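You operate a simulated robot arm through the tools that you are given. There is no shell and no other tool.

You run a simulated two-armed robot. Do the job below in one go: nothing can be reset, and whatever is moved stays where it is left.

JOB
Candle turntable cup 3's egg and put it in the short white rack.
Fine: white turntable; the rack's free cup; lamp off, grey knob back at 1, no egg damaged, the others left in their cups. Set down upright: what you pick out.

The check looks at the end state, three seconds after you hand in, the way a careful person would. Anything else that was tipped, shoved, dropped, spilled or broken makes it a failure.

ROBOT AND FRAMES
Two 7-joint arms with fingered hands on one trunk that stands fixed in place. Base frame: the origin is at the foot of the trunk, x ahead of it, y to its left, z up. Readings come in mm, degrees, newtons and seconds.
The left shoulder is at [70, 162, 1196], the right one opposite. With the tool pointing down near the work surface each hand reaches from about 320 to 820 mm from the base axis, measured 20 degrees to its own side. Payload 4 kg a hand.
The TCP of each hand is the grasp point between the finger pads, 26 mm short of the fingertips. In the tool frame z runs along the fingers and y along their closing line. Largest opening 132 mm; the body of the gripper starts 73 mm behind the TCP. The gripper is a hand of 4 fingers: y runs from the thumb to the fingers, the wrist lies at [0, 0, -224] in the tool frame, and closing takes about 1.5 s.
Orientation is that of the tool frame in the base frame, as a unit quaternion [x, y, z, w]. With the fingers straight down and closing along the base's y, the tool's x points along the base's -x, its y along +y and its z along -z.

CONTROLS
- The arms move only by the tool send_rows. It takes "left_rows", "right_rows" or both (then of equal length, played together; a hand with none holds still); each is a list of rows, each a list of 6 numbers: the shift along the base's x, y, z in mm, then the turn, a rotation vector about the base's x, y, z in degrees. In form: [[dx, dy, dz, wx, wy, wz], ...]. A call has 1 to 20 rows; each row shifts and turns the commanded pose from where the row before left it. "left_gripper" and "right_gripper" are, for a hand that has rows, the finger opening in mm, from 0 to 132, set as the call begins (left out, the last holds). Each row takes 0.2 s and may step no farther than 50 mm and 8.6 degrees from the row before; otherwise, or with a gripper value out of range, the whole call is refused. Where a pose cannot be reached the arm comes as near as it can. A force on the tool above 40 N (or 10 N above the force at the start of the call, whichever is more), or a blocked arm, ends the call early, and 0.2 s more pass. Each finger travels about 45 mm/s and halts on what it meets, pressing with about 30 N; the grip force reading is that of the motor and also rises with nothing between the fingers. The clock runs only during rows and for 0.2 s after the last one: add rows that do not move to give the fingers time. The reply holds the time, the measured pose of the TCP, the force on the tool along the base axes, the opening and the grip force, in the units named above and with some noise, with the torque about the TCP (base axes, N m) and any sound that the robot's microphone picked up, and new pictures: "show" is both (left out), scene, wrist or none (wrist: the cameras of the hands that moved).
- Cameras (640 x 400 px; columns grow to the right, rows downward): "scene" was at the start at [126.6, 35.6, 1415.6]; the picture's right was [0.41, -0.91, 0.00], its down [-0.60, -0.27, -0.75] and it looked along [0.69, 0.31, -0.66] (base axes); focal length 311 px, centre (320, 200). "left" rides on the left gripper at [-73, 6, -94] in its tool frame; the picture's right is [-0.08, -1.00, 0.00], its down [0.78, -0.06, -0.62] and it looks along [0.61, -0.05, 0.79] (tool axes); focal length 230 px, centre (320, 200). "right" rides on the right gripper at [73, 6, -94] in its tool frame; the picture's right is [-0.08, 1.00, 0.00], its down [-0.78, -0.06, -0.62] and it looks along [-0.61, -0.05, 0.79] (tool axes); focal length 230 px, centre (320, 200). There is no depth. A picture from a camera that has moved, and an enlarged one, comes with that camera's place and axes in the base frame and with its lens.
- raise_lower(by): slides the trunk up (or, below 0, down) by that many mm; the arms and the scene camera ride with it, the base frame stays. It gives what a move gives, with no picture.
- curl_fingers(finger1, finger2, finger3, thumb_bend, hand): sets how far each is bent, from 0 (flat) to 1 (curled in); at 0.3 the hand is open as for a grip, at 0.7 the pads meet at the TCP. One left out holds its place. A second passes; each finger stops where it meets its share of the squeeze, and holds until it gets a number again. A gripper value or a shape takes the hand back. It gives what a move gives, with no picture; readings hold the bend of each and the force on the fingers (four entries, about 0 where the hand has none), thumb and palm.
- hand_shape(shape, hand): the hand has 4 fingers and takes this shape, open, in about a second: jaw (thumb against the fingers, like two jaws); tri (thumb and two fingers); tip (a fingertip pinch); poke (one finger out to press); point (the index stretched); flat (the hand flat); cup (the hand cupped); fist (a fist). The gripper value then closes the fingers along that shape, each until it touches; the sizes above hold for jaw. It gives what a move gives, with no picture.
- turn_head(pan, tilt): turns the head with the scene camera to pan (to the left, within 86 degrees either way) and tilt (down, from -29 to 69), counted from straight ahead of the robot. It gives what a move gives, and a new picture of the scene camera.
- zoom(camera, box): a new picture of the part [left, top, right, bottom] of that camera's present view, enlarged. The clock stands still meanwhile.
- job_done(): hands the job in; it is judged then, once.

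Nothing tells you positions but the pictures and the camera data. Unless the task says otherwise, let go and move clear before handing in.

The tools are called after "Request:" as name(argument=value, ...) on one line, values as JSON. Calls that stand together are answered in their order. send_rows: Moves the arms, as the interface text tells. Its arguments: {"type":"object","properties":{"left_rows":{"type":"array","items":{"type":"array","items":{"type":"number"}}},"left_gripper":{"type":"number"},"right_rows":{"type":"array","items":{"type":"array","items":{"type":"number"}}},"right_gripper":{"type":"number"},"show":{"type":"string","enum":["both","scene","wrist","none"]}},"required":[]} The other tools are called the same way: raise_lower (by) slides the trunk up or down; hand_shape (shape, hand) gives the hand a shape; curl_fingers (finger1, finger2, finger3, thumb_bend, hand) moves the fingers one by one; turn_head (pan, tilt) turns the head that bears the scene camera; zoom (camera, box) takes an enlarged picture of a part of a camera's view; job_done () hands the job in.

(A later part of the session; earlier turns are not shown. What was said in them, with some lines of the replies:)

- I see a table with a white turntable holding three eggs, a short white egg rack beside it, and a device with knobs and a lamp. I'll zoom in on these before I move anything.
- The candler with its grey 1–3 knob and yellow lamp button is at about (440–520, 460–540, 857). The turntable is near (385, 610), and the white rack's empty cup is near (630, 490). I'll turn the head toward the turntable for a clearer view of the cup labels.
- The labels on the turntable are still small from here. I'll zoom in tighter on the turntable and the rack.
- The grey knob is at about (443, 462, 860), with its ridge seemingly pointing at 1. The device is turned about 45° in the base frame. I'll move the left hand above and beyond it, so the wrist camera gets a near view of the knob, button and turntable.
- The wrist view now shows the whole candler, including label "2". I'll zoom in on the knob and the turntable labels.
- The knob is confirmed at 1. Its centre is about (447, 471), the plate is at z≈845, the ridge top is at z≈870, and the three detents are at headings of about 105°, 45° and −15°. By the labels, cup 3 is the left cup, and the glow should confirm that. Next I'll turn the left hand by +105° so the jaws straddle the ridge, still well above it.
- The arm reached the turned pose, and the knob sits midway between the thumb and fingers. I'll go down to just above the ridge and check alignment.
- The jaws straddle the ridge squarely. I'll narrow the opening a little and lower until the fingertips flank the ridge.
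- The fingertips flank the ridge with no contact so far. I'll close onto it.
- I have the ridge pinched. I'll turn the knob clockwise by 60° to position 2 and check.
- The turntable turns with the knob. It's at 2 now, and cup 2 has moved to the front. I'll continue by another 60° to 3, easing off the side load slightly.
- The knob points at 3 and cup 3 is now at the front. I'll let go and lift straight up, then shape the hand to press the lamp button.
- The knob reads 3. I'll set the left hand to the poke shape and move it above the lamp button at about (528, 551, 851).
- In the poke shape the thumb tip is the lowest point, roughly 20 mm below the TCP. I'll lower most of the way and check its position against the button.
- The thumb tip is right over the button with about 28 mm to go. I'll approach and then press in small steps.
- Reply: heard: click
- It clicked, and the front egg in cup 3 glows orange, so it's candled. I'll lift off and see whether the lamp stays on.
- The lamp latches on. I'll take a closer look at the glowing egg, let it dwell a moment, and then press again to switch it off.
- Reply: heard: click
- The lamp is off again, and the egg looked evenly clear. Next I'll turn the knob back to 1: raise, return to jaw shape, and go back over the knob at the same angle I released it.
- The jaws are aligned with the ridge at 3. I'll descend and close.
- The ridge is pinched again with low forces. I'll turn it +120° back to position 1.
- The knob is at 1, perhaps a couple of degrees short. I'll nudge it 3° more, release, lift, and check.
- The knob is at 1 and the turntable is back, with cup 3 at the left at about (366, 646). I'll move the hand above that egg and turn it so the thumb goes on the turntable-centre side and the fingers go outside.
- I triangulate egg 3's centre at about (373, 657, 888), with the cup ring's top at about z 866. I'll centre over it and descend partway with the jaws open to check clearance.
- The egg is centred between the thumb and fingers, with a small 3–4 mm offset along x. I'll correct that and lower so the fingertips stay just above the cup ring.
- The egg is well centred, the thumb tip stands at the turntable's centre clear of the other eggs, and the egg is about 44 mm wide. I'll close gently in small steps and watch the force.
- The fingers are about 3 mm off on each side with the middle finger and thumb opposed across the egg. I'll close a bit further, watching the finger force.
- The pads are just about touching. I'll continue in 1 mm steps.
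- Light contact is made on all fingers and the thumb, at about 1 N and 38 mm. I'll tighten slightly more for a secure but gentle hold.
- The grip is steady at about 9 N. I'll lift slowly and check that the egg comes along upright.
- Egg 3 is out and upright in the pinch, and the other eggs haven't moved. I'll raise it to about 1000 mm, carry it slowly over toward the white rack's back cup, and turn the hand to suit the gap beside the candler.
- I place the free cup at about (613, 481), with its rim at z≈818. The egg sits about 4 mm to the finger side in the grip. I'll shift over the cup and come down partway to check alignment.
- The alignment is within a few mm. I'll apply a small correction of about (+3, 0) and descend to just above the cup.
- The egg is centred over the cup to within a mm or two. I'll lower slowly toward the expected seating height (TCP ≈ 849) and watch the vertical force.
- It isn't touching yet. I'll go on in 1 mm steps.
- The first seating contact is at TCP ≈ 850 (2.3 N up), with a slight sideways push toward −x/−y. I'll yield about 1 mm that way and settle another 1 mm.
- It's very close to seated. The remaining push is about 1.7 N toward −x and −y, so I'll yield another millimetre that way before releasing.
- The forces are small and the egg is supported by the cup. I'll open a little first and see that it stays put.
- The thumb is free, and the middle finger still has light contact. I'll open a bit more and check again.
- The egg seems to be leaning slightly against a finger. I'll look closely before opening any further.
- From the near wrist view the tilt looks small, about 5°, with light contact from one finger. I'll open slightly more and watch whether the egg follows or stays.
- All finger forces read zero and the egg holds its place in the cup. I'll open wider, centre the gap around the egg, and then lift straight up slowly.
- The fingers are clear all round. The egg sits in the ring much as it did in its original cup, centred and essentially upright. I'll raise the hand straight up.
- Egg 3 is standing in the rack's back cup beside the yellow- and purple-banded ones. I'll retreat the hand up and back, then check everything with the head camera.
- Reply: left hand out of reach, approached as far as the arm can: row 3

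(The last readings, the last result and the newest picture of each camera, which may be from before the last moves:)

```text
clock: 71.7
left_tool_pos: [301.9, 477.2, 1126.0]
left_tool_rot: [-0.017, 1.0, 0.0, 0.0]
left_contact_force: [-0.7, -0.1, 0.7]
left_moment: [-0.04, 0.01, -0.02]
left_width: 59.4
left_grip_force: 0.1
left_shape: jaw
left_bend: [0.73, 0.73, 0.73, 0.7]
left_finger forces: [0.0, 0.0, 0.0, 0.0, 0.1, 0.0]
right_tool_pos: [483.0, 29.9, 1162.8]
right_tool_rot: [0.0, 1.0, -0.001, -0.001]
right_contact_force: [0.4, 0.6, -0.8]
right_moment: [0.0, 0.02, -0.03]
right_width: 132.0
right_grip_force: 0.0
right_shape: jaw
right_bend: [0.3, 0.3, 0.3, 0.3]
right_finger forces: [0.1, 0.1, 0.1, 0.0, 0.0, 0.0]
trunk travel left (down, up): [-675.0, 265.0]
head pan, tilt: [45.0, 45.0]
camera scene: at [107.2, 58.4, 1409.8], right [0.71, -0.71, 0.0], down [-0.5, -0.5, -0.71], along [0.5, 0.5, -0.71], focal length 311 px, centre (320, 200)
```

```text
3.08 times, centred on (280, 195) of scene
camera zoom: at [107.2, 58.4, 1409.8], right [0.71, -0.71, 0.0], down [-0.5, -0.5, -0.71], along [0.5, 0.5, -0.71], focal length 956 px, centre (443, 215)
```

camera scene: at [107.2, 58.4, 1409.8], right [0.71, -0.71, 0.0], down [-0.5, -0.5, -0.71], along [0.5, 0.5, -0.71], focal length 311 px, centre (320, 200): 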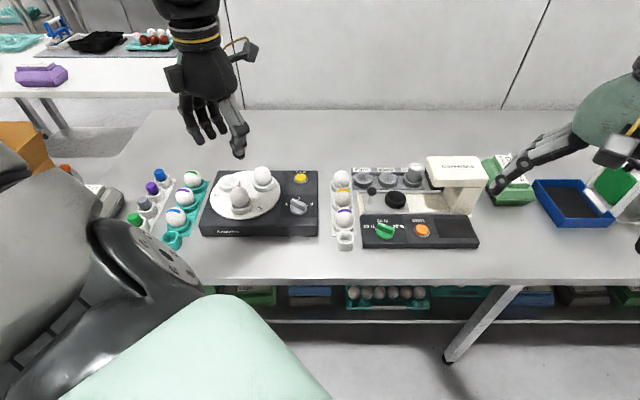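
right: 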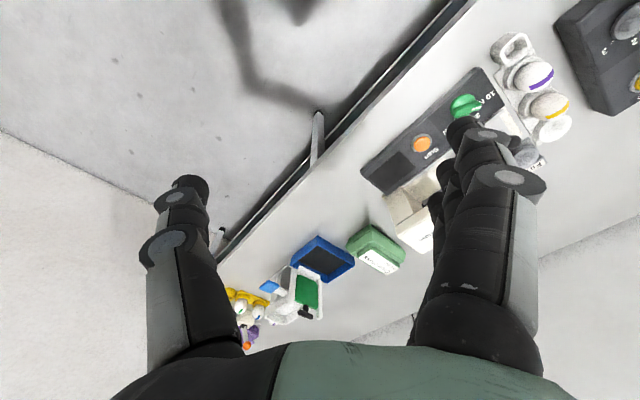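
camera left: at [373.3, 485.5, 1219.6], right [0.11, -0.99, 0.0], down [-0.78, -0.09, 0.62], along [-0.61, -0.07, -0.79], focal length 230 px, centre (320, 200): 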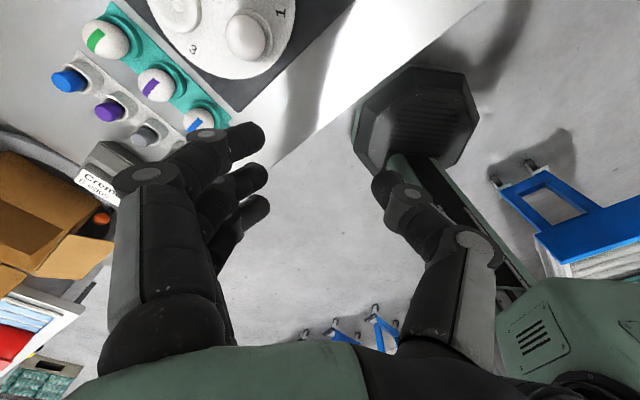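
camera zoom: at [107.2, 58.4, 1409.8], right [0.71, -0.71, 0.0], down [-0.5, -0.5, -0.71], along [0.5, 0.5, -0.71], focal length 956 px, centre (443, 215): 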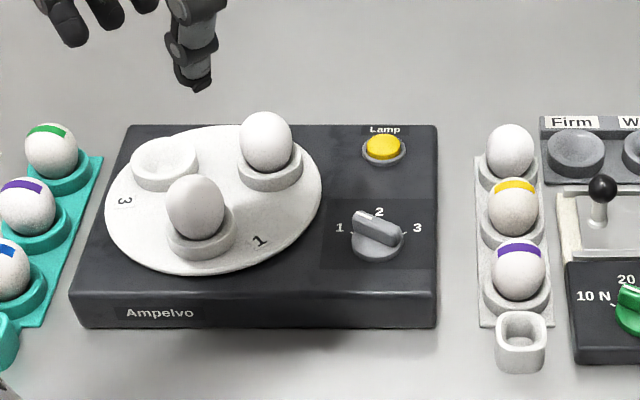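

The candler shows the lamp off, the knob at 1, and eggs 1 and 2 still in their cups. I'll take a last close look at the placed egg and the knob.

Request:
zoom(camera="scene", box=[320, 160, 370, 255])

Request:
zoom(camera="scene", box=[320, 162, 365, 192])

Request:
zoom(camera="scene", box=[200, 160, 325, 240])

```text
4.21 times, centred on (345, 208) of scene
camera zoom: at [107.2, 58.4, 1409.8], right [0.71, -0.71, 0.0], down [-0.5, -0.5, -0.71], along [0.5, 0.5, -0.71], focal length 1308 px, centre (215, 168)
```

zoom: 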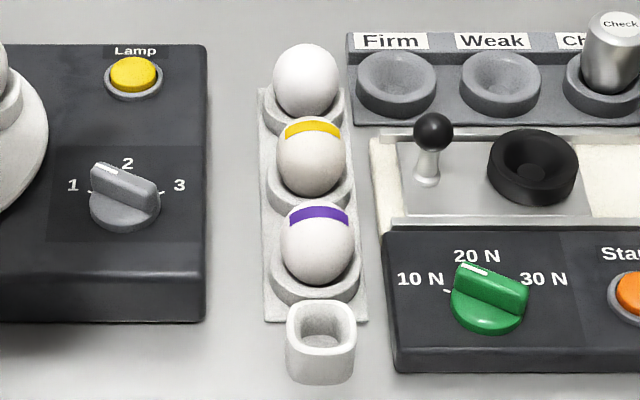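

```text
13.33 times, centred on (342, 177) of scene
camera zoom: at [107.2, 58.4, 1409.8], right [0.71, -0.71, 0.0], down [-0.5, -0.5, -0.71], along [0.5, 0.5, -0.71], focal length 4141 px, centre (20, 507)
```

zoom: 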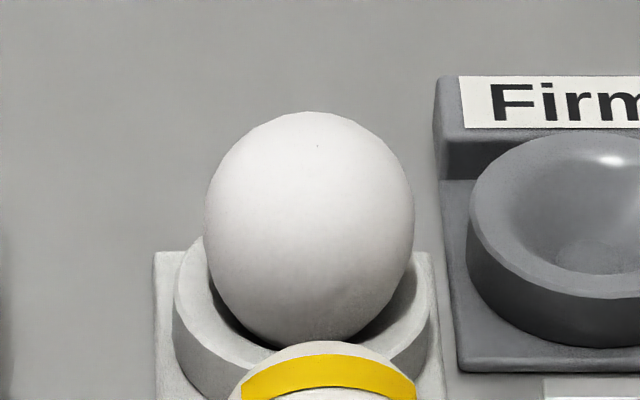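

```text
5.00 times, centred on (262, 200) of scene
camera zoom: at [107.2, 58.4, 1409.8], right [0.71, -0.71, 0.0], down [-0.5, -0.5, -0.71], along [0.5, 0.5, -0.71], focal length 1553 px, centre (608, 200)
```

zoom: 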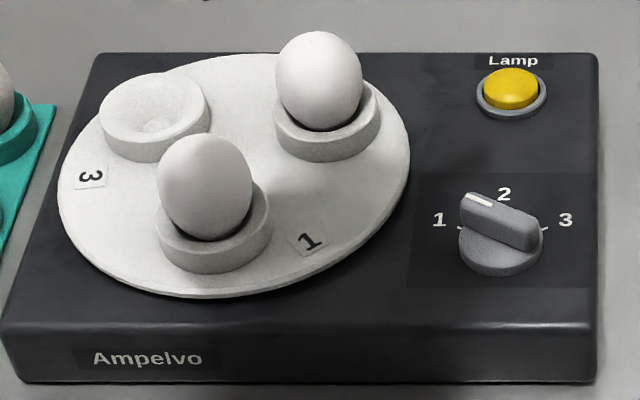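

The job looks finished:
- **Egg 3:** it was candled and now stands upright in the short white rack's free cup.
- **Candler:** the lamp is off and the grey knob is back at 1.
- **Other eggs:** eggs 1 and 2 and the rack's own eggs are still in their cups.
- **Hands:** both are clear of the work.

I'm handing in.

Request:
job_done()

```text
The job is handed in.
```

The egg from turntable cup 3 is candled and now stands in the short white rack's free cup, and I've handed the job in.

- **Candling:** I turned the grey knob to 3 and switched the lamp on. The egg glowed an even orange, with no dark spots visible from the head camera.
- **Candler:** The lamp is off and the knob is back at 1.
- **Placed egg:** It sits centred in the rear cup. It leaned slightly against a finger as I let go, but from what I could measure in the pictures it settled upright to within a few degrees. I saw no damage on it.
- **Other eggs:** Eggs 1 and 2 are still in their turntable cups, and the yellow- and purple-banded eggs are still in the rack. I saw nothing else moved or knocked.

Both hands were clear of the work when I handed in.
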